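You operate a simulated robot arm through the tools that you are given. There is no shell and no other tool. Be economical: measure what you need, move in short steps, check, and stop when the job is done.

You are at the controls of a simulated two-armed robot. One attempt, no reset.

## Task
Put the small bottle on the island top left of the sink away on the fourth left store shelf from the bottom. Take the cell that says "W3" from the side bench and put it on top of the white pack there. Put the ring marked "A2" from the black table on top of the paper roll. Push the fourth counter door that stands open shut. Take the cap off the large bottle and lay it down on the corner end of the bench. Do these in any order. Set down upright: small bottle, cell.

It is judged by the outcome, as a careful person would: the job done as asked, and still so three seconds after it is handed in. It fails if anything else is knocked over, pushed out of place, dropped, spilled or broken. Lids that push on must go on centred and level and be pressed home; caps that screw on are set level and turned clockwise until they are tight.

## Robot
Two 7-joint arms with two-finger parallel grippers on one trunk, on a base that drives. Base frame: it is fixed to the floor where the robot stands at the start and does not move with it; the origin is under the middle of the robot, x ahead of it, y to its left, z up; the surface under the hand at the start is at about z = 0.9. Lengths are in m, angles in rad, forces in N, time in s.
The left shoulder is at the start at [0.05, 0.187, 0.985], the right one opposite. With the tool pointing down near the work surface each hand reaches from about 0.1 to 0.64 m from the robot's upright axis, wherever it stands, measured 20 degrees to its own side. Places, roughly: cell [-1, -2, 1]; fourth counter door [4.8, 1.5, 0.4]; fourth left store shelf [-1.4, -0.3, 1.3]; large bottle [5.25, 2.5, 1]; paper roll (9x9x8 cm) [0, -3.7, 0.9]; ring [0, -3.5, 0.75]; small bottle [0.75, 0, 1]; white pack (7x4x12 cm) [-1.1, -2.2, 1]. Payload 3.43 kg a hand.
The TCP of each hand is the grasp point between the finger pads, 0.03 m short of the fingertips. In the tool frame z runs along the fingers and y along their closing line. Largest opening 0.094 m; finger width 0.028, thickness 0.01; the body of the gripper, 0.05 by 0.096 m, starts 0.055 m behind the TCP.
Orientation is that of the tool frame in the base frame, as [roll, pitch, yaw] about the fixed x, y, z axes, in that order (R = Rz(yaw) Ry(pitch) Rx(roll)). With the fingers straight down and closing along the base's y, the tool's x points along the base's -x, its y along +y and its z along -z.

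## Interface
- The arms move only by the tool send_rows. It takes "left_series", "right_series" or both (then of equal length, played together; a hand with none holds still); each is a list of rows, each a list of 3 entries, a list of its own where there are three numbers: the shift along the tool's x, y, z in units of 50 mm (1.0 is 50 mm), then the turn, a rotation vector about the tool's x, y, z in units of 4 degrees (1.0 is 4 degrees), then the finger opening in m, from 0 to 0.094. In form: [[[tx, ty, tz], [wx, wy, wz], jaw], ...]. A call has 1 to 20 rows; each row shifts and turns the commanded pose from where the row before left it, along the tool's axes as they then stand. A call with a number of a shift or a turn outside -1 to 1 is refused whole. A row lasts 0.2 s, in which the tool goes at most 0.05 m and 0.15 rad; a call with a longer step from one row to the next is refused whole, and so is a gripper value outside its range. A pose out of reach is approached as far as the arm can. The call stops where the force on the tool passes 40 N (or 10 N more than at its start, if that is more) or the arm is blocked; 0.2 s more then pass. Each finger travels about 0.153 m/s and halts on what it meets, pressing with about 24 N; the grip force reading is that of the motor and also rises with nothing between the fingers. The clock runs only during rows and for 0.2 s after the last one: add rows that do not move to give the fingers time. The reply holds the time, the measured pose of the TCP, the force on the tool along the base axes, the opening and the grip force, in the units named above and with some noise, with the torque about the TCP (base axes, N m) and any sound that the robot's microphone picked up.
- Cameras (640 x 400 px; columns grow to the right, rows downward): "scene" is now at [0.1521, -0.0004, 1.1871]; the picture's right is [-0.01, -1.00, 0.00], its down [-0.16, 0.00, -0.99] and it looks along [0.99, -0.01, -0.16] (base axes); focal length 218 px, centre (320, 200). "left" rides on the left gripper at [0.076, -0.014, -0.103] in its tool frame; the picture's right is [0.18, 0.98, 0.00], its down [-0.75, 0.14, -0.64] and it looks along [-0.63, 0.12, 0.77] (tool axes); focal length 243 px, centre (320, 200). "right" rides on the right gripper at [0.076, 0.014, -0.103] in its tool frame; the picture's right is [-0.18, 0.98, 0.00], its down [-0.75, -0.14, -0.64] and it looks along [-0.63, -0.12, 0.77] (tool axes); focal length 243 px, centre (320, 200). There is no depth. A picture from a camera that has moved, and an enlarged one, comes with that camera's place and axes in the base frame and with its lens.
- snapshot(camera): a new picture of that camera. It takes no simulated time.
- move_column(by): slides the trunk up (or, below 0, down) by that many m; the arms and the scene camera ride with it, the base frame stays. It gives what a move gives, with no picture.
- roll_base(legs): drives the robot by 1 to 6 legs, each [ahead, left, turn to the left] in m, m and rad, along the robot's own axes; the way and the turn of a leg run together, so that a leg with both is an arc; at most 1.5 m and 3.142 rad a leg. The arms and the cameras ride along, it lands a little off, and it stops where it bumps. It gives what a move gives.
- aim_head(pan, tilt): turns the head with the scene camera to pan (to the left, within 1.396 rad either way) and tilt (down, from -0.506 to 1.204), counted from straight ahead of the robot. It gives what a move gives.
- zoom(camera, box): a new picture of the part [left, top, right, bottom] of that camera's present view, enlarged. It takes no simulated time.
- finish_job(): hands the job in; it is judged then, once.

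Work in short steps. Places have to be worked out from the pictures, the camera data and where the tool is seen: move nearer, look again, correct. Check each grasp and each placing, and mend what went wrong. You have 165 turns and 138 pictures in all, those below and enlarged ones among them. Open the grippers and draw the arms clear of the work before you hand the job in, unless the task says otherwise; then end with one line.

The tools are called after "Emit:" by a JSON object that holds its "method" and its "body". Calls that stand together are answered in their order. send_rows: Moves the arms, as the interface text tells. Its arguments: {"type":"object","properties":{"left_series":{"type":"array"},"right_series":{"type":"array"}},"required":[]} The other tools are called the same way: move_column (by) slides the trunk up or down; roll_base (legs) drives the base; aim_head (pan, tilt) turns the head that bears the scene camera; snapshot (camera) takes a picture; zoom (camera, box) takes an enlarged picture of a part of a camera's view; finish_job () hands the job in.

At the start:

```text
clock: 0.0
left_position: [0.3772, 0.1443, 1.1426]
left_ee_rot: [3.141, -0.001, -3.141]
left_ft_force: [0.6, -0.8, -0.4]
left_moment: [0.0, 0.0, -0.01]
left_opening: 0.0942
left_grasp_force: 0.1
right_position: [0.3654, -0.1703, 1.1827]
right_ee_rot: [3.141, 0.0, 3.14]
right_ft_force: [0.1, -0.2, 0.1]
right_moment: [0.03, -0.03, -0.01]
right_opening: 0.0939
right_grasp_force: 0.0
trunk travel left (down, up): [-0.2, 0.232]
robot x, y, heading: [0.001, 0.0001, -0.005]
head pan, tilt: [-0.005, 0.159]
```

scene: 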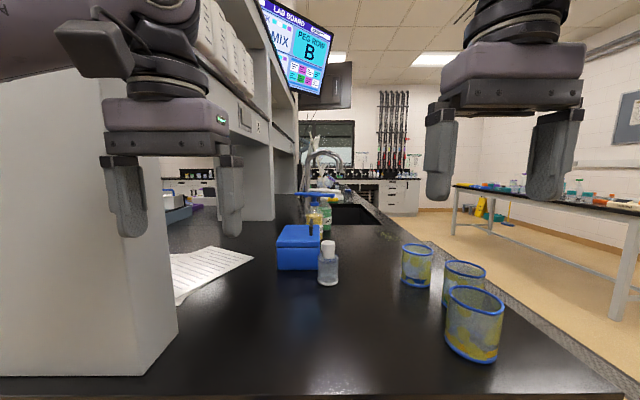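
right: 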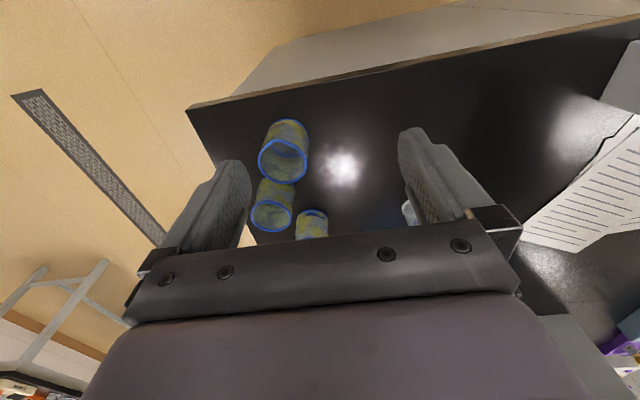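
left: 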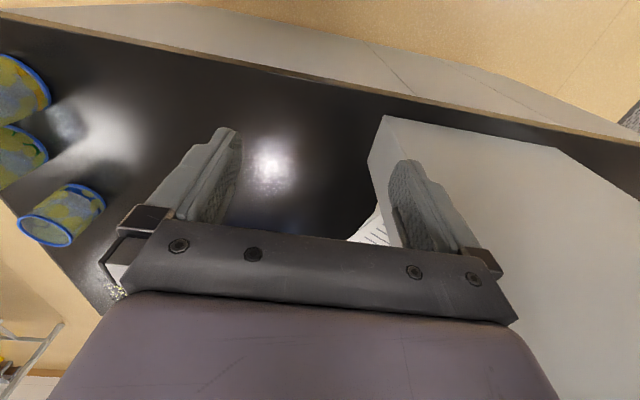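

I start by looking closer at the island top around the small bottle.

Emit:
{"method": "zoom", "body": {"camera": "scene", "box": [240, 150, 400, 300]}}

Emit:
{"method": "aim_head", "body": {"pan": 0, "tilt": 0.6}}

Emit:
{"method": "snapshot", "body": {"camera": "scene"}}

```text
2.67 times, centred on (320, 225) of scene
camera zoom: at [0.1521, -0.0004, 1.1871], right [-0.01, -1.0, 0.0], down [-0.16, 0.0, -0.99], along [0.99, -0.01, -0.16], focal length 581 px, centre (320, 133)
```

zoom: 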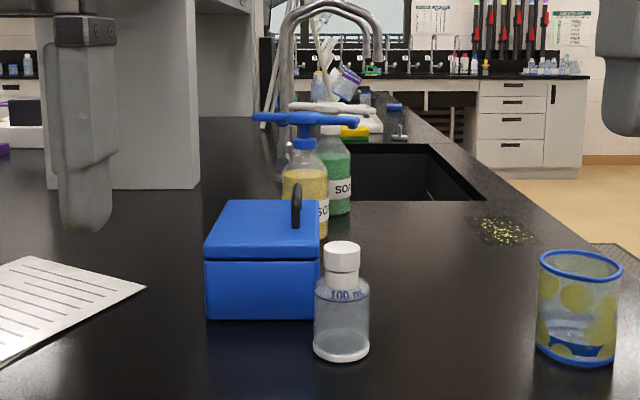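

```text
clock: 0.9
left_position: [0.3764, 0.1446, 1.1428]
left_ee_rot: [-3.139, 0.001, 3.14]
left_ft_force: [-1.0, -0.1, 0.3]
left_moment: [-0.01, 0.0, 0.02]
left_opening: 0.094
left_grasp_force: 0.1
right_position: [0.3666, -0.1716, 1.1832]
right_ee_rot: [3.14, -0.001, 3.141]
right_ft_force: [-1.1, 0.1, 0.0]
right_moment: [0.02, 0.0, -0.03]
right_opening: 0.0938
right_grasp_force: 0.1
trunk travel left (down, up): [-0.2, 0.232]
robot x, y, heading: [0.0031, -0.0003, -0.001]
head pan, tilt: [0.0, 0.6]
```

```text
133 pictures are left
camera scene: at [0.1477, 0.0001, 1.1465], right [0.0, -1.0, 0.0], down [-0.56, 0.0, -0.83], along [0.83, 0.0, -0.56], focal length 218 px, centre (320, 200)
```

scene: 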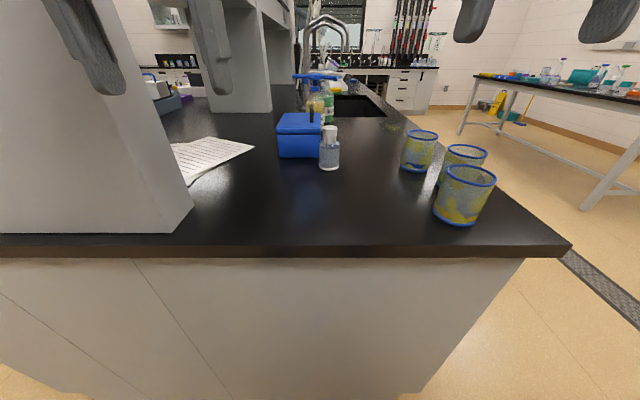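

The bottle (100 ml, screw cap) stands at about (0.63,-0.03). Before gripping, I want to see the store shelf behind me; back off a bit and turn round.

Emit:
{"method": "roll_base", "body": {"legs": [[-0.35, 0, 0], [0, 0, 3.14]]}}

Emit:
{"method": "aim_head", "body": {"pan": 0, "tilt": 0.0}}

Emit:
{"method": "snapshot", "body": {"camera": "scene"}}

```text
clock: 10.5
left_position: [-0.73, -0.137, 1.142]
left_ee_rot: [-3.141, 0.0, -0.017]
left_ft_force: [-0.7, -0.2, -0.1]
left_moment: [0.0, 0.0, 0.02]
left_opening: 0.0939
left_grasp_force: 0.1
right_position: [-0.7141, 0.1776, 1.1817]
right_ee_rot: [3.14, -0.002, -0.017]
right_ft_force: [-0.3, 0.2, 1.7]
right_moment: [0.01, -0.01, 0.02]
right_opening: 0.094
right_grasp_force: 0.0
trunk travel left (down, up): [-0.2, 0.232]
robot x, y, heading: [-0.3487, 0.0036, 3.125]
head pan, tilt: [0.0, 0.6]
```

```text
clock: 11.5
left_position: [-0.7298, -0.1356, 1.1415]
left_ee_rot: [3.141, 0.0, -0.017]
left_ft_force: [-1.0, 0.7, -0.1]
left_moment: [0.0, -0.04, 0.01]
left_opening: 0.094
left_grasp_force: 0.0
right_position: [-0.7132, 0.177, 1.1822]
right_ee_rot: [3.139, -0.004, -0.02]
right_ft_force: [-0.7, -0.1, -0.3]
right_moment: [0.01, -0.01, 0.01]
right_opening: 0.0941
right_grasp_force: 0.1
trunk travel left (down, up): [-0.2, 0.232]
robot x, y, heading: [-0.3509, -0.0002, 3.121]
head pan, tilt: [0.0, 0.0]
```

```text
132 pictures are left
camera scene: at [-0.4983, 0.003, 1.2016], right [0.02, 1.0, 0.0], down [0.0, 0.0, -1.0], along [-1.0, 0.02, 0.0], focal length 218 px, centre (320, 200)
```

scene: 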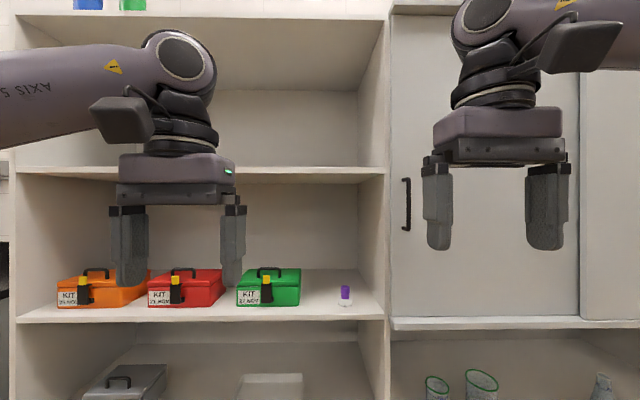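

The open store shelf is ahead. I tilt down to count its shelves from the bottom.

Emit:
{"method": "aim_head", "body": {"pan": 0.2, "tilt": 0.6}}

Emit:
{"method": "snapshot", "body": {"camera": "scene"}}

Emit:
{"method": "aim_head", "body": {"pan": 0.2, "tilt": -0.3}}

Emit:
{"method": "snapshot", "body": {"camera": "scene"}}

```text
clock: 12.5
left_position: [-0.7302, -0.1372, 1.142]
left_ee_rot: [-3.141, 0.002, -0.018]
left_ft_force: [0.4, 0.9, -0.4]
left_moment: [0.0, -0.02, -0.04]
left_opening: 0.094
left_grasp_force: 0.0
right_position: [-0.7133, 0.1772, 1.1831]
right_ee_rot: [3.138, 0.001, -0.02]
right_ft_force: [-0.4, 0.2, 0.4]
right_moment: [0.0, 0.0, -0.02]
right_opening: 0.094
right_grasp_force: 0.1
trunk travel left (down, up): [-0.2, 0.232]
robot x, y, heading: [-0.3504, -0.0006, 3.128]
head pan, tilt: [0.201, 0.6]
```

```text
131 pictures are left
camera scene: at [-0.4952, -0.0147, 1.1465], right [-0.18, 0.98, 0.0], down [0.55, 0.1, -0.83], along [-0.81, -0.15, -0.56], focal length 218 px, centre (320, 200)
```

scene: 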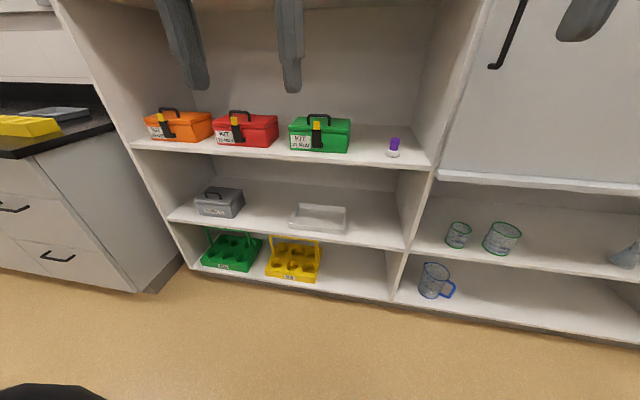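

```text
clock: 13.7
left_position: [-0.731, -0.138, 1.1424]
left_ee_rot: [-3.141, 0.0, -0.017]
left_ft_force: [0.5, 0.4, 0.0]
left_moment: [-0.01, 0.04, -0.03]
left_opening: 0.0938
left_grasp_force: 0.0
right_position: [-0.7131, 0.1767, 1.1822]
right_ee_rot: [3.141, 0.0, -0.019]
right_ft_force: [-0.6, 0.1, 0.4]
right_moment: [-0.05, 0.01, -0.04]
right_opening: 0.0942
right_grasp_force: 0.1
trunk travel left (down, up): [-0.2, 0.232]
robot x, y, heading: [-0.352, 0.001, 3.125]
head pan, tilt: [0.201, -0.3]
```

```text
130 pictures are left
camera scene: at [-0.4856, -0.0129, 1.2271], right [-0.18, 0.98, 0.0], down [-0.29, -0.05, -0.96], along [-0.94, -0.17, 0.29], focal length 218 px, centre (320, 200)
```

scene: 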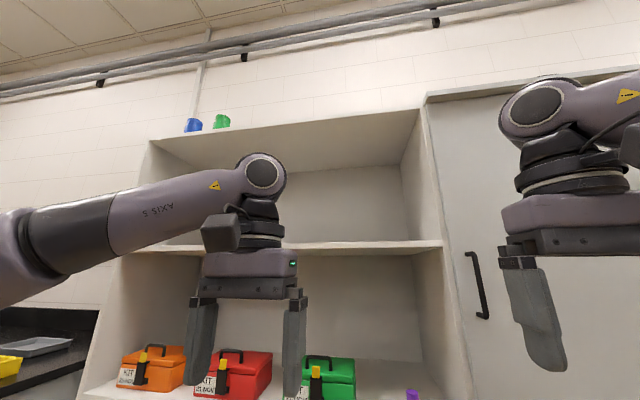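

Shelf four is the empty one at z≈1.27 with generous headroom, so a 45° forward-tilted grip will work for both picking and placing. I drive back to the island.

Emit:
{"method": "roll_base", "body": {"legs": [[0, 0, -3.125], [0.3, 0, 0]]}}

Emit:
{"method": "aim_head", "body": {"pan": 0, "tilt": 0.5}}

Emit:
{"method": "send_rows", "body": {"right_series": [[[0, 0, 0], [0, -1, 0], 0.09], [[0, 0, 0], [0, -1, 0], 0.09], [[0, 0, 0], [0, -1, 0], 0.09], [[0, 0, 0], [0, -1, 0], 0.09], [[0, 0, 0], [0, -1, 0], 0.09], [[0, 0, 0], [0, -1, 0], 0.09], [[0, 0, 0], [0, -1, 0], 0.09], [[0, 0, 0], [0, -1, 0], 0.09], [[0, 0, 0], [0, -1, 0], 0.09], [[0, 0, 0], [0, -1, 0], 0.09], [[0, 0, 0], [0, -1, 0], 0.09], [[0, 0, 0], [0, -1, 0], 0.09]]}}

Emit:
{"method": "snapshot", "body": {"camera": "scene"}}

Emit:
{"method": "snapshot", "body": {"camera": "right"}}

```text
clock: 23.0
left_position: [0.3259, 0.1451, 1.1426]
left_ee_rot: [3.141, -0.001, -3.14]
left_ft_force: [-0.4, 1.0, -0.7]
left_moment: [0.02, -0.01, -0.01]
left_opening: 0.0941
left_grasp_force: 0.1
right_position: [0.3144, -0.1688, 1.1811]
right_ee_rot: [3.139, -0.002, 3.141]
right_ft_force: [0.1, 0.4, 0.6]
right_moment: [0.02, 0.0, -0.01]
right_opening: 0.0943
right_grasp_force: 0.0
trunk travel left (down, up): [-0.2, 0.232]
robot x, y, heading: [-0.0523, -0.0001, -0.003]
head pan, tilt: [0.201, -0.3]
```

```text
clock: 24.1
left_position: [0.324, 0.1459, 1.142]
left_ee_rot: [3.141, 0.001, -3.139]
left_ft_force: [0.2, 0.2, -0.1]
left_moment: [0.0, 0.02, 0.02]
left_opening: 0.0943
left_grasp_force: 0.1
right_position: [0.3139, -0.1699, 1.1824]
right_ee_rot: [3.141, 0.0, -3.141]
right_ft_force: [1.1, 0.0, -1.6]
right_moment: [0.0, 0.02, -0.01]
right_opening: 0.0941
right_grasp_force: 0.2
trunk travel left (down, up): [-0.2, 0.232]
robot x, y, heading: [-0.0496, 0.0021, 0.003]
head pan, tilt: [0.0, 0.499]
```

```text
clock: 26.7
left_position: [0.3243, 0.1451, 1.1427]
left_ee_rot: [3.141, 0.001, -3.14]
left_ft_force: [0.1, 0.3, -0.4]
left_moment: [0.02, 0.0, 0.02]
left_opening: 0.0943
left_grasp_force: 0.0
right_position: [0.3136, -0.1701, 1.1817]
right_ee_rot: [3.139, 0.838, 3.139]
right_ft_force: [-0.6, 0.2, -0.3]
right_moment: [0.02, -0.01, 0.0]
right_opening: 0.0899
right_grasp_force: 0.0
trunk travel left (down, up): [-0.2, 0.232]
robot x, y, heading: [-0.0526, -0.0006, 0.003]
head pan, tilt: [0.0, 0.499]
```

```text
129 pictures are left
camera scene: at [0.0979, 0.0008, 1.1555], right [0.0, -1.0, 0.0], down [-0.48, 0.0, -0.88], along [0.88, 0.0, -0.48], focal length 218 px, centre (320, 200)
```

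scene: 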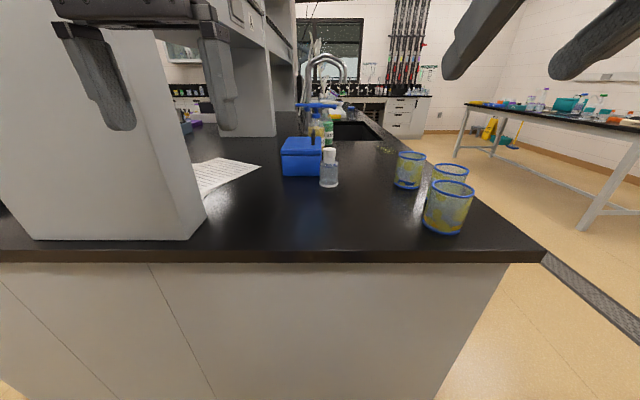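

```text
128 pictures are left
camera right: at [0.1866, -0.1556, 1.195], right [0.12, 0.98, 0.14], down [0.03, -0.14, 0.99], along [0.99, -0.12, -0.04], focal length 243 px, centre (320, 200)
```

right: 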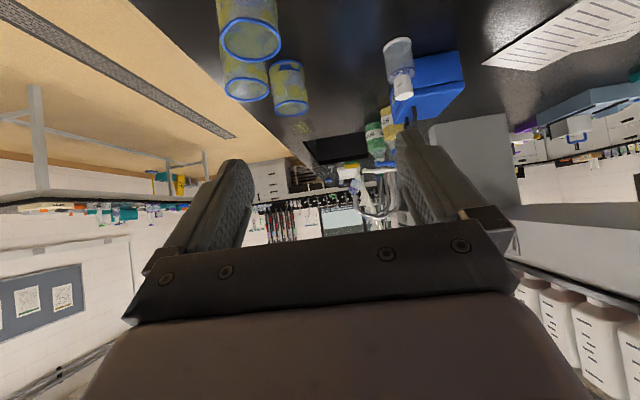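

Bottle triangulated at (0.655,-0.025), table z≈0.905, height 0.10, blue box right behind it. I raise the trunk and tilt the right hand further to about 68° so the palm clears the cap.

Emit:
{"method": "move_column", "body": {"by": 0.15}}

Emit:
{"method": "send_rows", "body": {"right_series": [[[0, 0, 0], [0, -1, 0], 0.085], [[0, 0, 0], [0, -1, 0], 0.085], [[0, 0, 0], [0, -1, 0], 0.085], [[0, 0, 0], [0, -1, 0], 0.085], [[0, 0, 0], [0, -1, 0], 0.085], [[0, 0, 0], [0, 0, 0], 0.085]]}}

```text
clock: 28.5
left_position: [0.3238, 0.1451, 1.2929]
left_ee_rot: [-3.14, 0.001, -3.14]
left_ft_force: [0.2, -1.1, -0.4]
left_moment: [0.03, -0.02, 0.01]
left_opening: 0.0939
left_grasp_force: 0.0
right_position: [0.3128, -0.1695, 1.3312]
right_ee_rot: [3.139, 0.839, 3.14]
right_ft_force: [0.9, 0.3, -0.6]
right_moment: [-0.01, -0.03, 0.03]
right_opening: 0.0901
right_grasp_force: 0.0
trunk travel left (down, up): [-0.35, 0.082]
robot x, y, heading: [-0.05, -0.0005, 0.0]
head pan, tilt: [0.0, 0.499]
```

```text
clock: 29.9
left_position: [0.3253, 0.146, 1.292]
left_ee_rot: [-3.141, 0.0, -3.14]
left_ft_force: [-0.9, -0.1, -0.2]
left_moment: [0.03, 0.01, 0.0]
left_opening: 0.0941
left_grasp_force: 0.1
right_position: [0.3133, -0.1694, 1.3337]
right_ee_rot: [3.138, 1.188, 3.139]
right_ft_force: [-0.4, 0.7, 0.4]
right_moment: [0.02, -0.01, 0.02]
right_opening: 0.0849
right_grasp_force: 0.0
trunk travel left (down, up): [-0.35, 0.082]
robot x, y, heading: [-0.0527, -0.003, 0.008]
head pan, tilt: [0.0, 0.499]
```

Moving to the pre-grasp point, about 0.12 m short of the bottle.

Emit:
{"method": "send_rows", "body": {"right_series": [[[0.498, 0.32, 0.738], [0, 0, 0], 0.085], [[0.498, 0.32, 0.738], [0, 0, 0], 0.085], [[0.498, 0.32, 0.738], [0, 0, 0], 0.085], [[0.498, 0.32, 0.738], [0, 0, 0], 0.085], [[0.498, 0.32, 0.738], [0, 0, 0], 0.085], [[0.498, 0.32, 0.738], [0, 0, 0], 0.085], [[0.498, 0.32, 0.738], [0, 0, 0], 0.085], [[0.498, 0.32, 0.738], [0, 0, 0], 0.085], [[0.498, 0.32, 0.738], [0, 0, 0], 0.085]]}}

Emit:
{"method": "snapshot", "body": {"camera": "scene"}}

Emit:
{"method": "snapshot", "body": {"camera": "right"}}

```text
clock: 31.9
left_position: [0.3238, 0.1457, 1.2923]
left_ee_rot: [-3.14, 0.001, -3.139]
left_ft_force: [0.2, 0.5, -0.2]
left_moment: [0.02, 0.02, -0.02]
left_opening: 0.0941
left_grasp_force: 0.0
right_position: [0.5379, -0.0258, 1.0004]
right_ee_rot: [3.141, 1.187, -3.14]
right_ft_force: [-0.9, -0.8, -0.5]
right_moment: [-0.01, 0.0, -0.03]
right_opening: 0.0851
right_grasp_force: 0.0
trunk travel left (down, up): [-0.35, 0.082]
robot x, y, heading: [-0.0518, 0.002, -0.0]
head pan, tilt: [0.0, 0.499]
```

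```text
127 pictures are left
camera scene: at [0.0983, 0.0011, 1.3055], right [0.0, -1.0, 0.0], down [-0.48, 0.0, -0.88], along [0.88, 0.0, -0.48], focal length 218 px, centre (320, 200)
```

scene: 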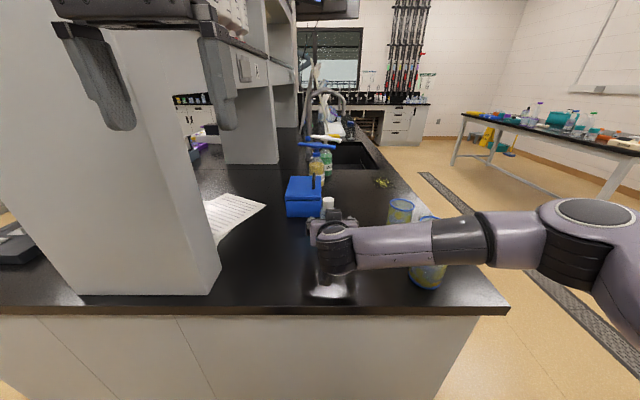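

```text
126 pictures are left
camera right: at [0.4153, -0.0121, 0.9679], right [0.07, 0.98, 0.17], down [-0.31, -0.14, 0.94], along [0.95, -0.12, 0.3], focal length 243 px, centre (320, 200)
```

right: 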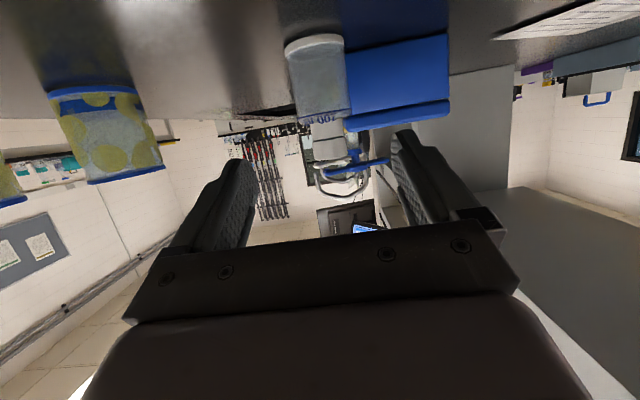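

The right forearm hangs over the cups, too close to their rims. I retract the right arm and will use the left arm instead with the base shifted to the right, so the forearm comes straight from behind.

Emit:
{"method": "send_rows", "body": {"right_series": [[[-0.498, -0.32, -0.738], [0, 0, 0], 0.085], [[-0.498, -0.32, -0.738], [0, 0, 0], 0.085], [[-0.498, -0.32, -0.738], [0, 0, 0], 0.085], [[-0.498, -0.32, -0.738], [0, 0, 0], 0.085], [[-0.498, -0.32, -0.738], [0, 0, 0], 0.085], [[-0.498, -0.32, -0.738], [0, 0, 0], 0.085], [[-0.498, -0.32, -0.738], [0, 0, 0], 0.085], [[-0.498, -0.32, -0.738], [0, 0, 0], 0.085], [[-0.498, -0.32, -0.738], [0, 0, 0], 0.085], [[0, 0, 0], [0, 1, 0], 0.085], [[0, 0, 0], [0, 1, 0], 0.085], [[0, 0, 0], [0, 1, 0], 0.085], [[0, 0, 0], [0, 1, 0], 0.085], [[0, 0, 0], [0, 1, 0], 0.085], [[0, 0, 0], [0, 1, 0], 0.085], [[0, 0, 0], [0, 1, 0], 0.085], [[0, 0, 0], [0, 1, 0], 0.085], [[0, 0, 0], [0, 1, 0], 0.085]]}}

Emit:
{"method": "roll_base", "body": {"legs": [[-0.05, -0.25, 0]]}}

Emit:
{"method": "send_rows", "body": {"left_series": [[[0, 0, 0], [0, -1, 0], 0.085], [[0, 0, 0], [0, -1, 0], 0.085], [[0, 0, 0], [0, -1, 0], 0.085], [[0, 0, 0], [0, -1, 0], 0.085], [[0, 0, 0], [0, -1, 0], 0.085], [[0, 0, 0], [0, -1, 0], 0.085], [[0, 0, 0], [0, -1, 0], 0.085], [[0, 0, 0], [0, -1, 0], 0.085], [[0, 0, 0], [0, -1, 0], 0.085], [[0, 0, 0], [0, -1, 0], 0.085], [[0, 0, 0], [0, -1, 0], 0.085], [[0, 0, 0], [0, -1, 0], 0.085], [[0, 0, 0], [0, -1, 0], 0.085], [[0, 0, 0], [0, -1, 0], 0.085], [[0, 0, 0], [0, -1, 0], 0.085], [[0, 0, 0], [0, -1, 0], 0.085], [[0, 0, 0], [0, -1, 0], 0.085], [[0, 0, 0], [0, 0, 0], 0.085]]}}

Emit:
{"method": "snapshot", "body": {"camera": "scene"}}

```text
clock: 35.7
left_position: [0.3236, 0.1459, 1.2927]
left_ee_rot: [3.141, 0.0, -3.139]
left_ft_force: [0.6, -0.8, 0.4]
left_moment: [-0.03, -0.02, 0.02]
left_opening: 0.0938
left_grasp_force: 0.0
right_position: [0.3131, -0.1698, 1.333]
right_ee_rot: [3.141, 0.556, -3.139]
right_ft_force: [-0.2, -0.1, 0.2]
right_moment: [-0.01, 0.0, 0.0]
right_opening: 0.0851
right_grasp_force: 0.1
trunk travel left (down, up): [-0.35, 0.082]
robot x, y, heading: [-0.051, 0.0007, -0.001]
head pan, tilt: [0.0, 0.499]
```

```text
clock: 38.5
left_position: [0.2752, -0.1085, 1.2916]
left_ee_rot: [3.142, 0.0, 3.141]
left_ft_force: [0.4, -0.2, 0.2]
left_moment: [0.02, 0.0, 0.03]
left_opening: 0.094
left_grasp_force: 0.1
right_position: [0.262, -0.4236, 1.3319]
right_ee_rot: [3.14, 0.56, 3.138]
right_ft_force: [-0.7, 0.7, -0.1]
right_moment: [-0.01, 0.0, -0.01]
right_opening: 0.0852
right_grasp_force: 0.0
trunk travel left (down, up): [-0.35, 0.082]
robot x, y, heading: [-0.1003, -0.2514, -0.003]
head pan, tilt: [0.0, 0.499]
```

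```text
clock: 42.3
left_position: [0.2765, -0.1081, 1.2915]
left_ee_rot: [-3.135, 1.186, -3.135]
left_ft_force: [-0.5, 0.2, 0.1]
left_moment: [0.02, -0.04, 0.0]
left_opening: 0.0846
left_grasp_force: 0.0
right_position: [0.2629, -0.4231, 1.3329]
right_ee_rot: [3.14, 0.559, 3.138]
right_ft_force: [-0.1, 0.0, -0.5]
right_moment: [0.01, -0.02, -0.01]
right_opening: 0.0854
right_grasp_force: 0.0
trunk travel left (down, up): [-0.35, 0.082]
robot x, y, heading: [-0.0993, -0.2568, -0.001]
head pan, tilt: [0.0, 0.499]
```

```text
125 pictures are left
camera scene: at [0.0481, -0.2525, 1.306], right [0.0, -1.0, 0.0], down [-0.47, 0.0, -0.88], along [0.88, 0.0, -0.47], focal length 218 px, centre (320, 200)
```

scene: 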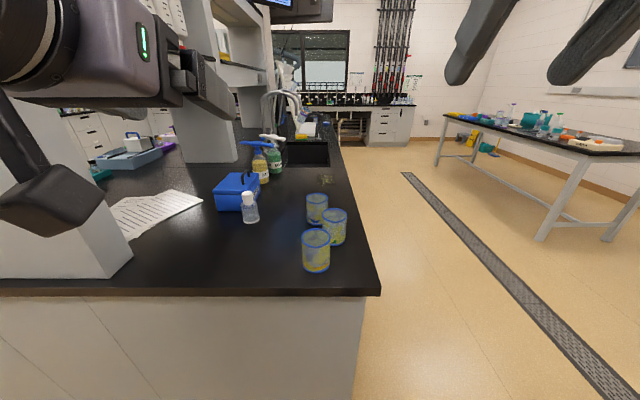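

Bottle confirmed at (0.654,-0.022). Moving the left hand to its pre-grasp point.

Emit:
{"method": "send_rows", "body": {"left_series": [[[0.395, 0.191, 0.802], [0, 0, 0], 0.085], [[0.395, 0.191, 0.802], [0, 0, 0], 0.085], [[0.395, 0.191, 0.802], [0, 0, 0], 0.085], [[0.395, 0.191, 0.802], [0, 0, 0], 0.085], [[0.395, 0.191, 0.802], [0, 0, 0], 0.085], [[0.395, 0.191, 0.802], [0, 0, 0], 0.085], [[0.395, 0.191, 0.802], [0, 0, 0], 0.085], [[0.395, 0.191, 0.802], [0, 0, 0], 0.085], [[0.395, 0.191, 0.802], [0, 0, 0], 0.085]]}}

Emit:
{"method": "snapshot", "body": {"camera": "scene"}}

Emit:
{"method": "snapshot", "body": {"camera": "left"}}

```text
clock: 44.3
left_position: [0.5422, -0.0235, 0.9933]
left_ee_rot: [3.141, 1.189, 3.138]
left_ft_force: [-0.2, 0.2, -0.9]
left_moment: [-0.02, -0.01, 0.03]
left_opening: 0.0851
left_grasp_force: 0.0
right_position: [0.2636, -0.4243, 1.3323]
right_ee_rot: [3.141, 0.558, 3.138]
right_ft_force: [0.2, -0.6, 0.4]
right_moment: [0.01, 0.02, 0.02]
right_opening: 0.085
right_grasp_force: 0.1
trunk travel left (down, up): [-0.35, 0.082]
robot x, y, heading: [-0.0989, -0.2537, 0.001]
head pan, tilt: [0.0, 0.499]
```

```text
124 pictures are left
camera scene: at [0.0482, -0.2532, 1.3055], right [0.0, -1.0, 0.0], down [-0.48, 0.0, -0.88], along [0.88, 0.0, -0.48], focal length 218 px, centre (320, 200)
```

scene: 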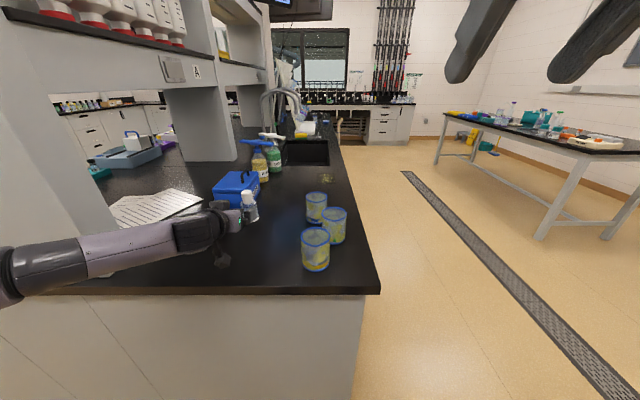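

```text
123 pictures are left
camera left: at [0.4199, -0.0367, 0.9606], right [-0.07, 0.98, -0.17], down [-0.31, 0.14, 0.94], along [0.95, 0.12, 0.3], focal length 243 px, centre (320, 200)
```

left: 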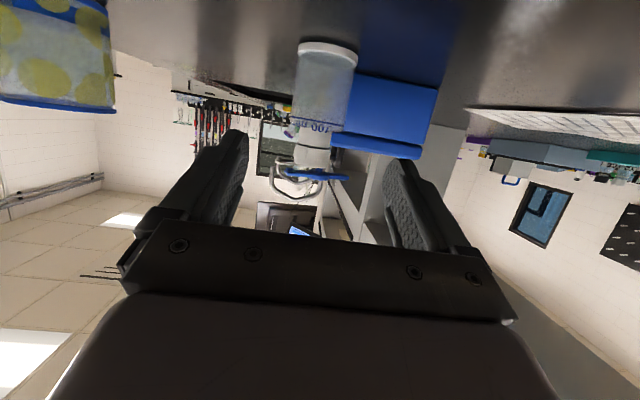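

Bottle is centred between the fingers, forearm clear of the upright. Advancing 0.116 m along the fingers in small rows.

Emit:
{"method": "send_rows", "body": {"left_series": [[[0.03, 0.01, 0.39], [0, 0, 0], 0.085], [[0.03, 0.01, 0.39], [0, 0, 0], 0.085], [[0.02, 0.01, 0.39], [0, 0, 0], 0.085], [[0.02, 0.0, 0.39], [0, 0, 0], 0.085], [[0, 0.0, 0.39], [0, 0, 0], 0.085], [[0, 0.0, 0.37], [0, 0, 0], 0.085]]}}

Emit:
{"method": "snapshot", "body": {"camera": "scene"}}

Emit:
{"method": "snapshot", "body": {"camera": "left"}}

```text
clock: 45.7
left_position: [0.645, -0.0214, 0.9555]
left_ee_rot: [-3.117, 1.202, -3.117]
left_ft_force: [1.5, -1.6, 11.7]
left_moment: [-0.25, 1.67, 0.21]
left_opening: 0.0849
left_grasp_force: 0.0
right_position: [0.2615, -0.4239, 1.3327]
right_ee_rot: [3.141, 0.559, 3.139]
right_ft_force: [0.5, 1.2, 0.4]
right_moment: [0.04, -0.02, -0.02]
right_opening: 0.0853
right_grasp_force: 0.0
trunk travel left (down, up): [-0.35, 0.082]
robot x, y, heading: [-0.1026, -0.2528, -0.002]
head pan, tilt: [0.0, 0.499]
stopped in row 6 (left hand): the force on the tool passed its limit at 54 N (the readings are from after the stop); the commanded pose is now the measured one
```

```text
122 pictures are left
camera scene: at [0.0468, -0.2527, 1.3057], right [0.0, -1.0, 0.0], down [-0.48, 0.0, -0.88], along [0.88, 0.0, -0.48], focal length 218 px, centre (320, 200)
```

scene: 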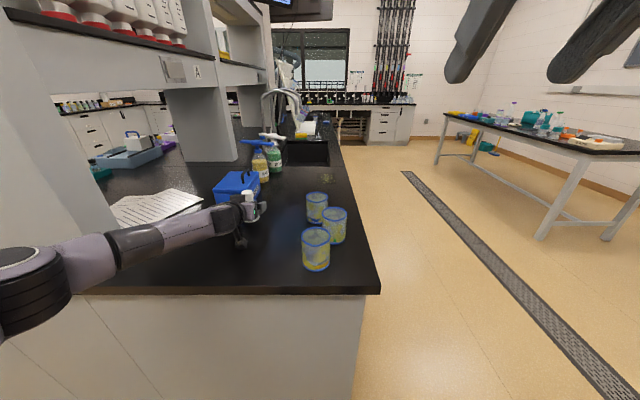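

```text
121 pictures are left
camera left: at [0.5233, -0.0369, 0.9223], right [-0.07, 0.98, -0.18], down [-0.33, 0.15, 0.93], along [0.94, 0.12, 0.31], focal length 243 px, centre (320, 200)
```

left: 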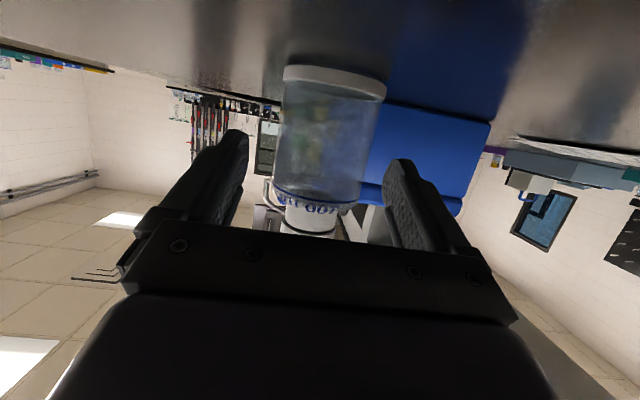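

The wrist's camera block touched the table (lever behind the TCP). I lift slightly, tilt the hand 12° back towards vertical so the block clears, then lower to grip the body at z≈0.943.

Emit:
{"method": "send_rows", "body": {"left_series": [[[-0.12, 0, 0], [0, 0, 0], 0.085], [[0, 0, 0], [0, 1, 0], 0.085], [[0, 0, 0], [0, 1, 0], 0.085], [[0, 0, 0], [0, 1, 0], 0.085], [[0.13, 0, 0.13], [0, 0, 0], 0.085], [[0.12, 0, 0.13], [0, 0, 0], 0.085], [[0, 0, 0], [0, 0, 0], 0.085]]}}

Emit:
{"method": "snapshot", "body": {"camera": "left"}}

```text
clock: 47.3
left_position: [0.6524, -0.0221, 0.9398]
left_ee_rot: [-3.131, 0.986, -3.133]
left_ft_force: [0.3, 0.4, 0.4]
left_moment: [0.0, 0.03, 0.03]
left_opening: 0.0851
left_grasp_force: 0.0
right_position: [0.2626, -0.4229, 1.3322]
right_ee_rot: [3.14, 0.558, 3.14]
right_ft_force: [0.6, 0.5, 1.3]
right_moment: [-0.02, 0.02, 0.03]
right_opening: 0.0851
right_grasp_force: 0.1
trunk travel left (down, up): [-0.35, 0.082]
robot x, y, heading: [-0.101, -0.2531, 0.001]
head pan, tilt: [0.0, 0.499]
```

```text
120 pictures are left
camera left: at [0.5249, -0.0363, 0.9324], right [-0.1, 0.98, -0.16], down [-0.12, 0.15, 0.98], along [0.99, 0.12, 0.1], focal length 243 px, centre (320, 200)
```

left: 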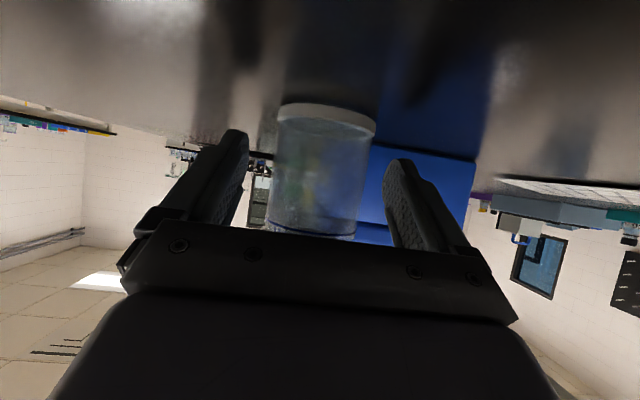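

Clear of contact and centred on the body. Closing the fingers, then a small lift.

Emit:
{"method": "send_rows", "body": {"left_series": [[[0, 0, 0], [0, 0, 0], 0.06], [[0, 0, 0], [0, 0, 0], 0.045], [[0, 0, 0], [0, 0, 0], 0.03], [[0, 0, 0], [0, 0, 0], 0.03], [[0, 0, 0], [0, 0, 0], 0.03], [[-0.33, 0, -0.22], [0, 0, 0], 0.03], [[-0.33, 0, -0.22], [0, 0, 0], 0.03]]}}

Emit:
{"method": "snapshot", "body": {"camera": "left"}}

```text
clock: 48.9
left_position: [0.6516, -0.0223, 0.9787]
left_ee_rot: [-3.132, 0.987, -3.133]
left_ft_force: [0.0, 0.3, -0.4]
left_moment: [0.0, 0.01, -0.01]
left_opening: 0.0537
left_grasp_force: 24.3
right_position: [0.2629, -0.4226, 1.332]
right_ee_rot: [3.14, 0.56, 3.139]
right_ft_force: [-0.7, -0.5, -0.4]
right_moment: [0.0, -0.02, -0.01]
right_opening: 0.0852
right_grasp_force: 0.0
trunk travel left (down, up): [-0.35, 0.082]
robot x, y, heading: [-0.0998, -0.2509, 0.003]
head pan, tilt: [0.0, 0.499]
```

```text
119 pictures are left
camera left: at [0.5242, -0.036, 0.9723], right [-0.1, 0.98, -0.16], down [-0.12, 0.15, 0.98], along [0.99, 0.12, 0.1], focal length 243 px, centre (320, 200)
```

left: 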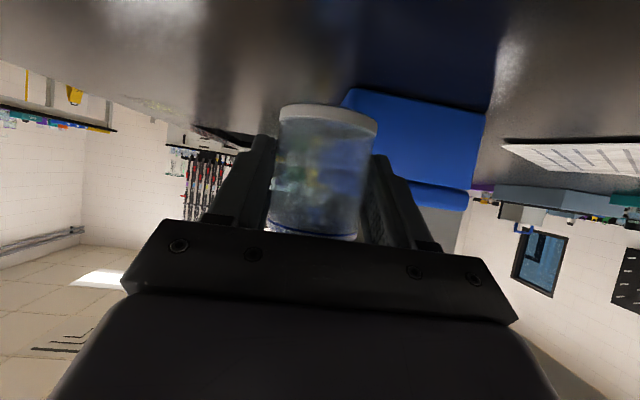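

Bottle held and lifted. I raise the trunk, drive back clear of the island and turn toward the store.

Emit:
{"method": "move_column", "body": {"by": 0.08}}

Emit:
{"method": "roll_base", "body": {"legs": [[-0.35, 0, 0], [0, 0, 3.14]]}}

Emit:
{"method": "aim_head", "body": {"pan": 0, "tilt": 0.1}}

Emit:
{"method": "snapshot", "body": {"camera": "scene"}}

```text
clock: 50.1
left_position: [0.6517, -0.0217, 1.0594]
left_ee_rot: [-3.131, 0.985, -3.133]
left_ft_force: [0.7, 0.3, 0.2]
left_moment: [-0.03, -0.04, -0.02]
left_opening: 0.0538
left_grasp_force: 23.7
right_position: [0.2628, -0.4232, 1.4118]
right_ee_rot: [3.141, 0.56, 3.139]
right_ft_force: [-0.4, -0.2, 0.1]
right_moment: [-0.02, -0.01, -0.01]
right_opening: 0.085
right_grasp_force: 0.0
trunk travel left (down, up): [-0.43, 0.002]
robot x, y, heading: [-0.1029, -0.25, -0.001]
head pan, tilt: [0.0, 0.499]
```

```text
clock: 59.7
left_position: [-1.2068, -0.4825, 1.059]
left_ee_rot: [-3.131, 0.987, 0.007]
left_ft_force: [-0.7, -0.5, -0.8]
left_moment: [-0.02, 0.01, 0.02]
left_opening: 0.0539
left_grasp_force: 24.3
right_position: [-0.8179, -0.0808, 1.412]
right_ee_rot: [-3.141, 0.557, -0.002]
right_ft_force: [0.9, 0.2, -0.4]
right_moment: [-0.03, 0.0, 0.05]
right_opening: 0.0848
right_grasp_force: 0.0
trunk travel left (down, up): [-0.43, 0.002]
robot x, y, heading: [-0.4554, -0.2489, 3.138]
head pan, tilt: [0.0, 0.499]
```

```text
clock: 60.6
left_position: [-1.2076, -0.4814, 1.0597]
left_ee_rot: [-3.13, 0.985, 0.006]
left_ft_force: [-1.0, -0.3, 0.1]
left_moment: [-0.02, 0.0, 0.0]
left_opening: 0.054
left_grasp_force: 24.1
right_position: [-0.8175, -0.0821, 1.4116]
right_ee_rot: [3.14, 0.557, -0.004]
right_ft_force: [-0.6, -0.1, 0.0]
right_moment: [0.03, -0.03, 0.0]
right_opening: 0.0849
right_grasp_force: 0.1
trunk travel left (down, up): [-0.43, 0.002]
robot x, y, heading: [-0.4536, -0.2554, 3.136]
head pan, tilt: [0.0, 0.099]
```

```text
118 pictures are left
camera scene: at [-0.6025, -0.2515, 1.4225], right [0.0, 1.0, 0.0], down [0.1, 0.0, -0.99], along [-0.99, 0.0, -0.1], focal length 218 px, centre (320, 200)
```

scene: 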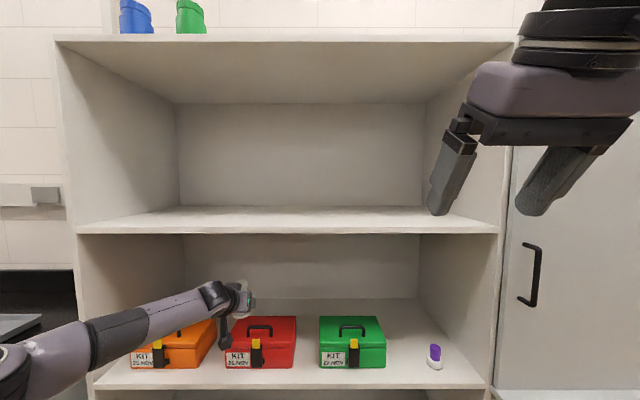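

The shelf-four front edge is at x≈-1.154, its surface z≈1.29; the hand now hovers just in front of/over shelf 3. I back off 0.2 m, then raise the hand to z≈1.39.

Emit:
{"method": "roll_base", "body": {"legs": [[-0.2, 0, 0]]}}

Emit:
{"method": "send_rows", "body": {"left_series": [[[-0.786, 0, -0.52], [0, 0, 0], 0.03], [[-0.786, 0, -0.52], [0, 0, 0], 0.03], [[-0.786, 0, -0.52], [0, 0, 0], 0.03], [[-0.786, 0, -0.52], [0, 0, 0], 0.03], [[-0.786, 0, -0.52], [0, 0, 0], 0.03], [[-0.786, 0, -0.52], [0, 0, 0], 0.03], [[-0.786, 0, -0.52], [0, 0, 0], 0.03]]}}

Emit:
{"method": "snapshot", "body": {"camera": "scene"}}

```text
clock: 62.2
left_position: [-1.0076, -0.4804, 1.0595]
left_ee_rot: [-3.131, 0.985, 0.006]
left_ft_force: [1.2, -0.6, -0.9]
left_moment: [0.01, 0.01, 0.0]
left_opening: 0.0538
left_grasp_force: 24.5
right_position: [-0.6171, -0.0814, 1.4128]
right_ee_rot: [3.14, 0.559, -0.005]
right_ft_force: [0.1, 0.1, -0.8]
right_moment: [0.01, 0.04, -0.01]
right_opening: 0.0849
right_grasp_force: 0.0
trunk travel left (down, up): [-0.43, 0.002]
robot x, y, heading: [-0.2533, -0.2502, 3.135]
head pan, tilt: [0.0, 0.099]
```

```text
clock: 63.8
left_position: [-0.9918, -0.4789, 1.3645]
left_ee_rot: [-3.132, 0.985, 0.003]
left_ft_force: [-0.1, 0.8, -1.4]
left_moment: [-0.01, -0.02, 0.01]
left_opening: 0.0534
left_grasp_force: 23.8
left hand out of reach, approached as far as the arm can: row 6, 7
right_position: [-0.6187, -0.0815, 1.4122]
right_ee_rot: [3.14, 0.556, -0.005]
right_ft_force: [-0.2, 0.2, -0.1]
right_moment: [-0.03, -0.02, 0.02]
right_opening: 0.0852
right_grasp_force: 0.1
trunk travel left (down, up): [-0.43, 0.002]
robot x, y, heading: [-0.2569, -0.2544, 3.135]
head pan, tilt: [0.0, 0.099]
```

```text
117 pictures are left
camera scene: at [-0.4037, -0.2523, 1.4225], right [0.0, 1.0, 0.0], down [0.1, 0.0, -0.99], along [-0.99, 0.0, -0.1], focal length 218 px, centre (320, 200)
```

scene: 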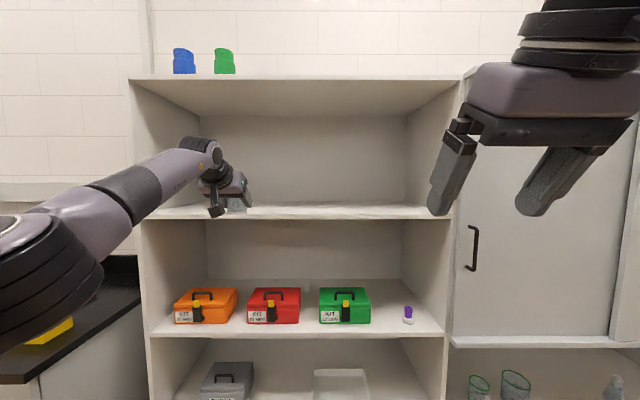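

The arm is at full stretch; I pull the hand in a bit with more height, then shift the base to the right so the elbow clears the shelf side, and drive in.

Emit:
{"method": "send_rows", "body": {"left_series": [[[0.273, 0, -0.777], [0, 0, 0], 0.03], [[0.273, 0, -0.777], [0, 0, 0], 0.03], [[0.273, 0, -0.777], [0, 0, 0], 0.03], [[-0.25, 0, -0.17], [0, 0, 0], 0.03]]}}

Emit:
{"method": "roll_base", "body": {"legs": [[0, -0.2, 0], [0.25, 0, 0]]}}

Emit:
{"method": "snapshot", "body": {"camera": "scene"}}

Emit:
{"method": "snapshot", "body": {"camera": "left"}}

```text
clock: 64.8
left_position: [-0.8691, -0.4795, 1.4095]
left_ee_rot: [-3.132, 0.985, 0.004]
left_ft_force: [0.1, 0.3, -1.0]
left_moment: [0.0, -0.02, 0.0]
left_opening: 0.0537
left_grasp_force: 24.4
right_position: [-0.6196, -0.0796, 1.4129]
right_ee_rot: [3.139, 0.558, -0.006]
right_ft_force: [-0.1, 0.7, 1.8]
right_moment: [0.01, -0.02, 0.0]
right_opening: 0.0848
right_grasp_force: 0.1
trunk travel left (down, up): [-0.43, 0.002]
robot x, y, heading: [-0.2544, -0.2537, 3.132]
head pan, tilt: [0.0, 0.099]
```

```text
clock: 68.6
left_position: [-1.1186, -0.277, 1.4097]
left_ee_rot: [-3.129, 0.986, 0.007]
left_ft_force: [-0.1, -0.3, -1.6]
left_moment: [0.03, -0.05, 0.01]
left_opening: 0.054
left_grasp_force: 23.7
right_position: [-0.8666, 0.1214, 1.4121]
right_ee_rot: [3.139, 0.555, -0.004]
right_ft_force: [-0.7, 0.1, 0.5]
right_moment: [-0.02, 0.0, 0.04]
right_opening: 0.0852
right_grasp_force: 0.0
trunk travel left (down, up): [-0.43, 0.002]
robot x, y, heading: [-0.5045, -0.0513, 3.137]
head pan, tilt: [0.0, 0.099]
```

```text
116 pictures are left
camera scene: at [-0.6515, -0.0494, 1.4225], right [0.0, 1.0, 0.0], down [0.1, 0.0, -0.99], along [-0.99, 0.0, -0.1], focal length 218 px, centre (320, 200)
```

scene: 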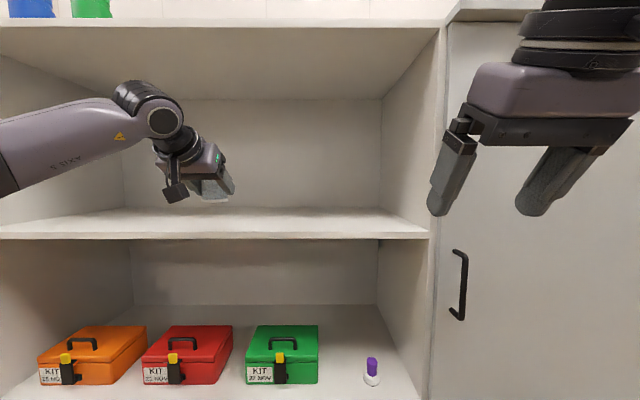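

```text
115 pictures are left
camera left: at [-0.9902, -0.2638, 1.4022], right [0.1, -0.98, -0.16], down [0.12, -0.15, 0.98], along [-0.99, -0.12, 0.1], focal length 243 px, centre (320, 200)
```

left: 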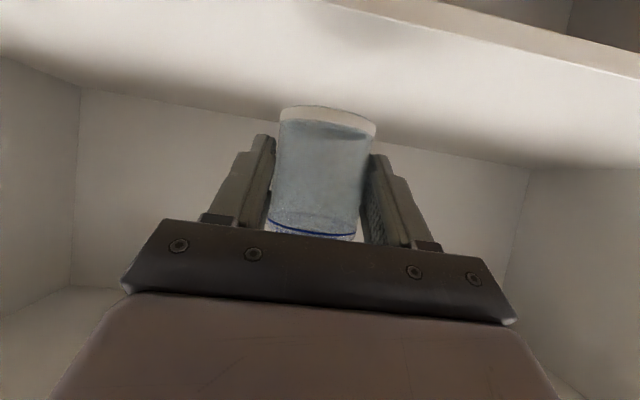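

Bottle above the shelf level with headroom. Drive 0.15 m further in, then lower most of the way.

Emit:
{"method": "roll_base", "body": {"legs": [[0.14, 0, 0]]}}

Emit:
{"method": "send_rows", "body": {"left_series": [[[0.4, 0, 0.264], [0, 0, 0], 0.03], [[0.4, 0, 0.264], [0, 0, 0], 0.03], [[0.2, 0, 0.13], [0, 0, 0], 0.03], [[0, 0, 0], [0, 0, 0], 0.03]]}}

Emit:
{"method": "snapshot", "body": {"camera": "left"}}

Emit:
{"method": "snapshot", "body": {"camera": "scene"}}

```text
clock: 69.9
left_position: [-1.2575, -0.2772, 1.4094]
left_ee_rot: [-3.131, 0.985, 0.005]
left_ft_force: [-0.4, 0.3, -0.3]
left_moment: [0.0, -0.01, 0.01]
left_opening: 0.0538
left_grasp_force: 23.6
right_position: [-1.0056, 0.1222, 1.4133]
right_ee_rot: [3.138, 0.558, -0.006]
right_ft_force: [-0.1, -0.1, 0.2]
right_moment: [0.0, -0.01, -0.02]
right_opening: 0.0851
right_grasp_force: 0.1
trunk travel left (down, up): [-0.43, 0.002]
robot x, y, heading: [-0.641, -0.0503, 3.131]
head pan, tilt: [0.0, 0.099]
```

```text
clock: 70.9
left_position: [-1.2562, -0.2767, 1.3496]
left_ee_rot: [-3.131, 0.987, 0.005]
left_ft_force: [-0.1, 0.2, -0.4]
left_moment: [0.04, 0.03, 0.0]
left_opening: 0.0541
left_grasp_force: 23.7
right_position: [-1.0063, 0.1213, 1.4115]
right_ee_rot: [3.139, 0.559, -0.006]
right_ft_force: [0.1, 0.5, -0.4]
right_moment: [-0.03, 0.01, -0.06]
right_opening: 0.0848
right_grasp_force: 0.1
trunk travel left (down, up): [-0.43, 0.002]
robot x, y, heading: [-0.6433, -0.0517, 3.133]
head pan, tilt: [0.0, 0.099]
```

```text
114 pictures are left
camera left: at [-1.1287, -0.2623, 1.342], right [0.1, -0.98, -0.16], down [0.12, -0.15, 0.98], along [-0.99, -0.12, 0.1], focal length 243 px, centre (320, 200)
```

left: 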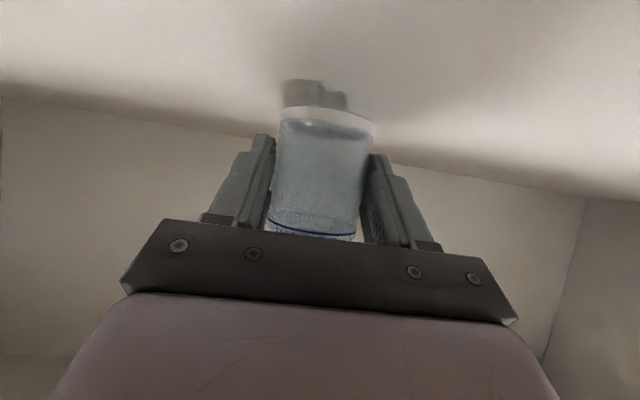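

```text
113 pictures are left
camera scene: at [-0.7905, -0.0488, 1.4226], right [0.0, 1.0, 0.0], down [0.1, 0.0, -1.0], along [-0.99, 0.0, -0.1], focal length 218 px, centre (320, 200)
```

scene: 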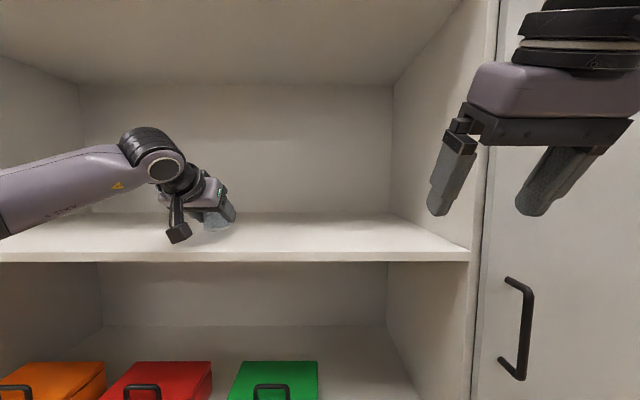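

Roughly 15 mm to go. Lower in small increments while reading the force.

Emit:
{"method": "send_rows", "body": {"left_series": [[[0.08, 0, 0.055], [0, 0, 0], 0.03], [[0.08, 0, 0.055], [0, 0, 0], 0.03], [[0, 0, 0], [0, 0, 0], 0.03]]}}

Emit:
{"method": "send_rows", "body": {"left_series": [[[0.05, 0, 0.035], [0, 0, 0], 0.03], [[0, 0, 0], [0, 0, 0], 0.03]]}}

Emit:
{"method": "snapshot", "body": {"camera": "left"}}

```text
clock: 71.7
left_position: [-1.2568, -0.2762, 1.3389]
left_ee_rot: [-3.132, 0.986, 0.005]
left_ft_force: [-0.1, 0.6, -0.4]
left_moment: [0.03, 0.02, -0.02]
left_opening: 0.0536
left_grasp_force: 23.9
right_position: [-1.0058, 0.122, 1.4126]
right_ee_rot: [3.139, 0.558, -0.005]
right_ft_force: [0.1, -0.1, 0.4]
right_moment: [0.03, -0.02, -0.03]
right_opening: 0.0851
right_grasp_force: 0.1
trunk travel left (down, up): [-0.43, 0.002]
robot x, y, heading: [-0.6393, -0.0514, 3.136]
head pan, tilt: [0.0, 0.099]
```

```text
clock: 72.3
left_position: [-1.2573, -0.2756, 1.3392]
left_ee_rot: [-3.13, 0.988, 0.008]
left_ft_force: [-2.3, -0.1, 6.1]
left_moment: [-0.05, 0.03, -0.03]
left_opening: 0.0538
left_grasp_force: 23.9
right_position: [-1.0055, 0.1219, 1.4121]
right_ee_rot: [3.141, 0.559, -0.005]
right_ft_force: [0.6, 0.9, 1.4]
right_moment: [0.01, -0.02, 0.0]
right_opening: 0.0848
right_grasp_force: 0.1
trunk travel left (down, up): [-0.43, 0.002]
robot x, y, heading: [-0.6411, -0.0477, 3.138]
head pan, tilt: [0.0, 0.099]
```

```text
112 pictures are left
camera left: at [-1.1287, -0.2626, 1.3312], right [0.1, -0.98, -0.16], down [0.12, -0.15, 0.98], along [-0.99, -0.12, 0.11], focal length 243 px, centre (320, 200)
```

left: 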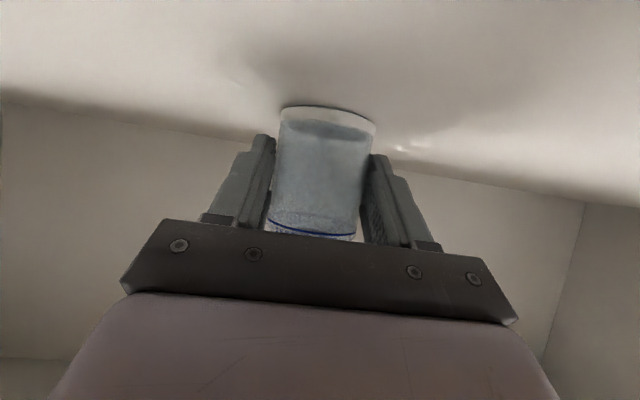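

Contact felt (6 N up), bottle standing on the shelf. Open and withdraw along the finger axis.

Emit:
{"method": "send_rows", "body": {"left_series": [[[0, 0, 0], [0, 0, 0], 0.07], [[0, 0, 0], [0, 0, 0], 0.085], [[0, 0, 0], [0, 0, 0], 0.085], [[0, 0, -0.3], [0, 0, 0], 0.085], [[0, 0, -0.5], [0, 0, 0], 0.085], [[0, 0, -0.8], [0, 0, 0], 0.085], [[0, 0, -0.8], [0, 0, 0], 0.085]]}}

Emit:
{"method": "roll_base", "body": {"legs": [[-0.3, 0, 0]]}}

Emit:
{"method": "snapshot", "body": {"camera": "scene"}}

```text
clock: 73.9
left_position: [-1.1564, -0.2779, 1.4036]
left_ee_rot: [-3.134, 0.988, 0.003]
left_ft_force: [-0.7, 0.2, -0.9]
left_moment: [0.01, -0.02, -0.01]
left_opening: 0.0853
left_grasp_force: 0.1
right_position: [-1.0043, 0.1229, 1.4133]
right_ee_rot: [3.141, 0.559, -0.005]
right_ft_force: [0.4, -0.1, -0.1]
right_moment: [0.0, 0.02, 0.02]
right_opening: 0.085
right_grasp_force: 0.0
trunk travel left (down, up): [-0.43, 0.002]
robot x, y, heading: [-0.6413, -0.0521, 3.141]
head pan, tilt: [0.0, 0.099]
```

```text
clock: 76.0
left_position: [-0.8563, -0.2783, 1.4033]
left_ee_rot: [-3.131, 0.987, 0.004]
left_ft_force: [0.4, -0.3, -0.4]
left_moment: [0.0, 0.0, -0.01]
left_opening: 0.0852
left_grasp_force: 0.0
right_position: [-0.7051, 0.1203, 1.4125]
right_ee_rot: [3.141, 0.559, -0.006]
right_ft_force: [0.0, 0.8, 0.5]
right_moment: [0.0, 0.02, 0.01]
right_opening: 0.0851
right_grasp_force: 0.2
trunk travel left (down, up): [-0.43, 0.002]
robot x, y, heading: [-0.3456, -0.0482, 3.136]
head pan, tilt: [0.0, 0.099]
```

```text
111 pictures are left
camera scene: at [-0.4902, -0.0502, 1.4227], right [0.0, 1.0, 0.0], down [0.1, 0.0, -1.0], along [-1.0, 0.0, -0.1], focal length 218 px, centre (320, 200)
```

scene: 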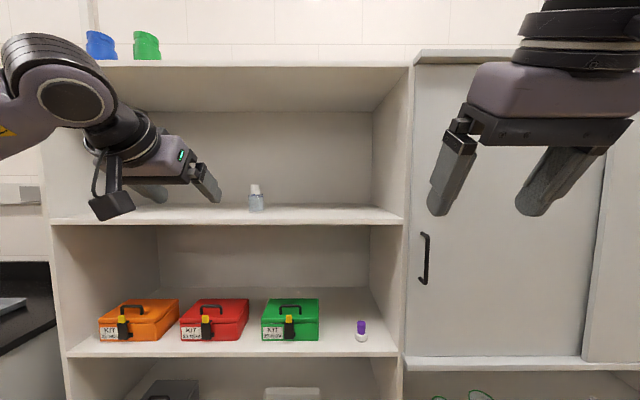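

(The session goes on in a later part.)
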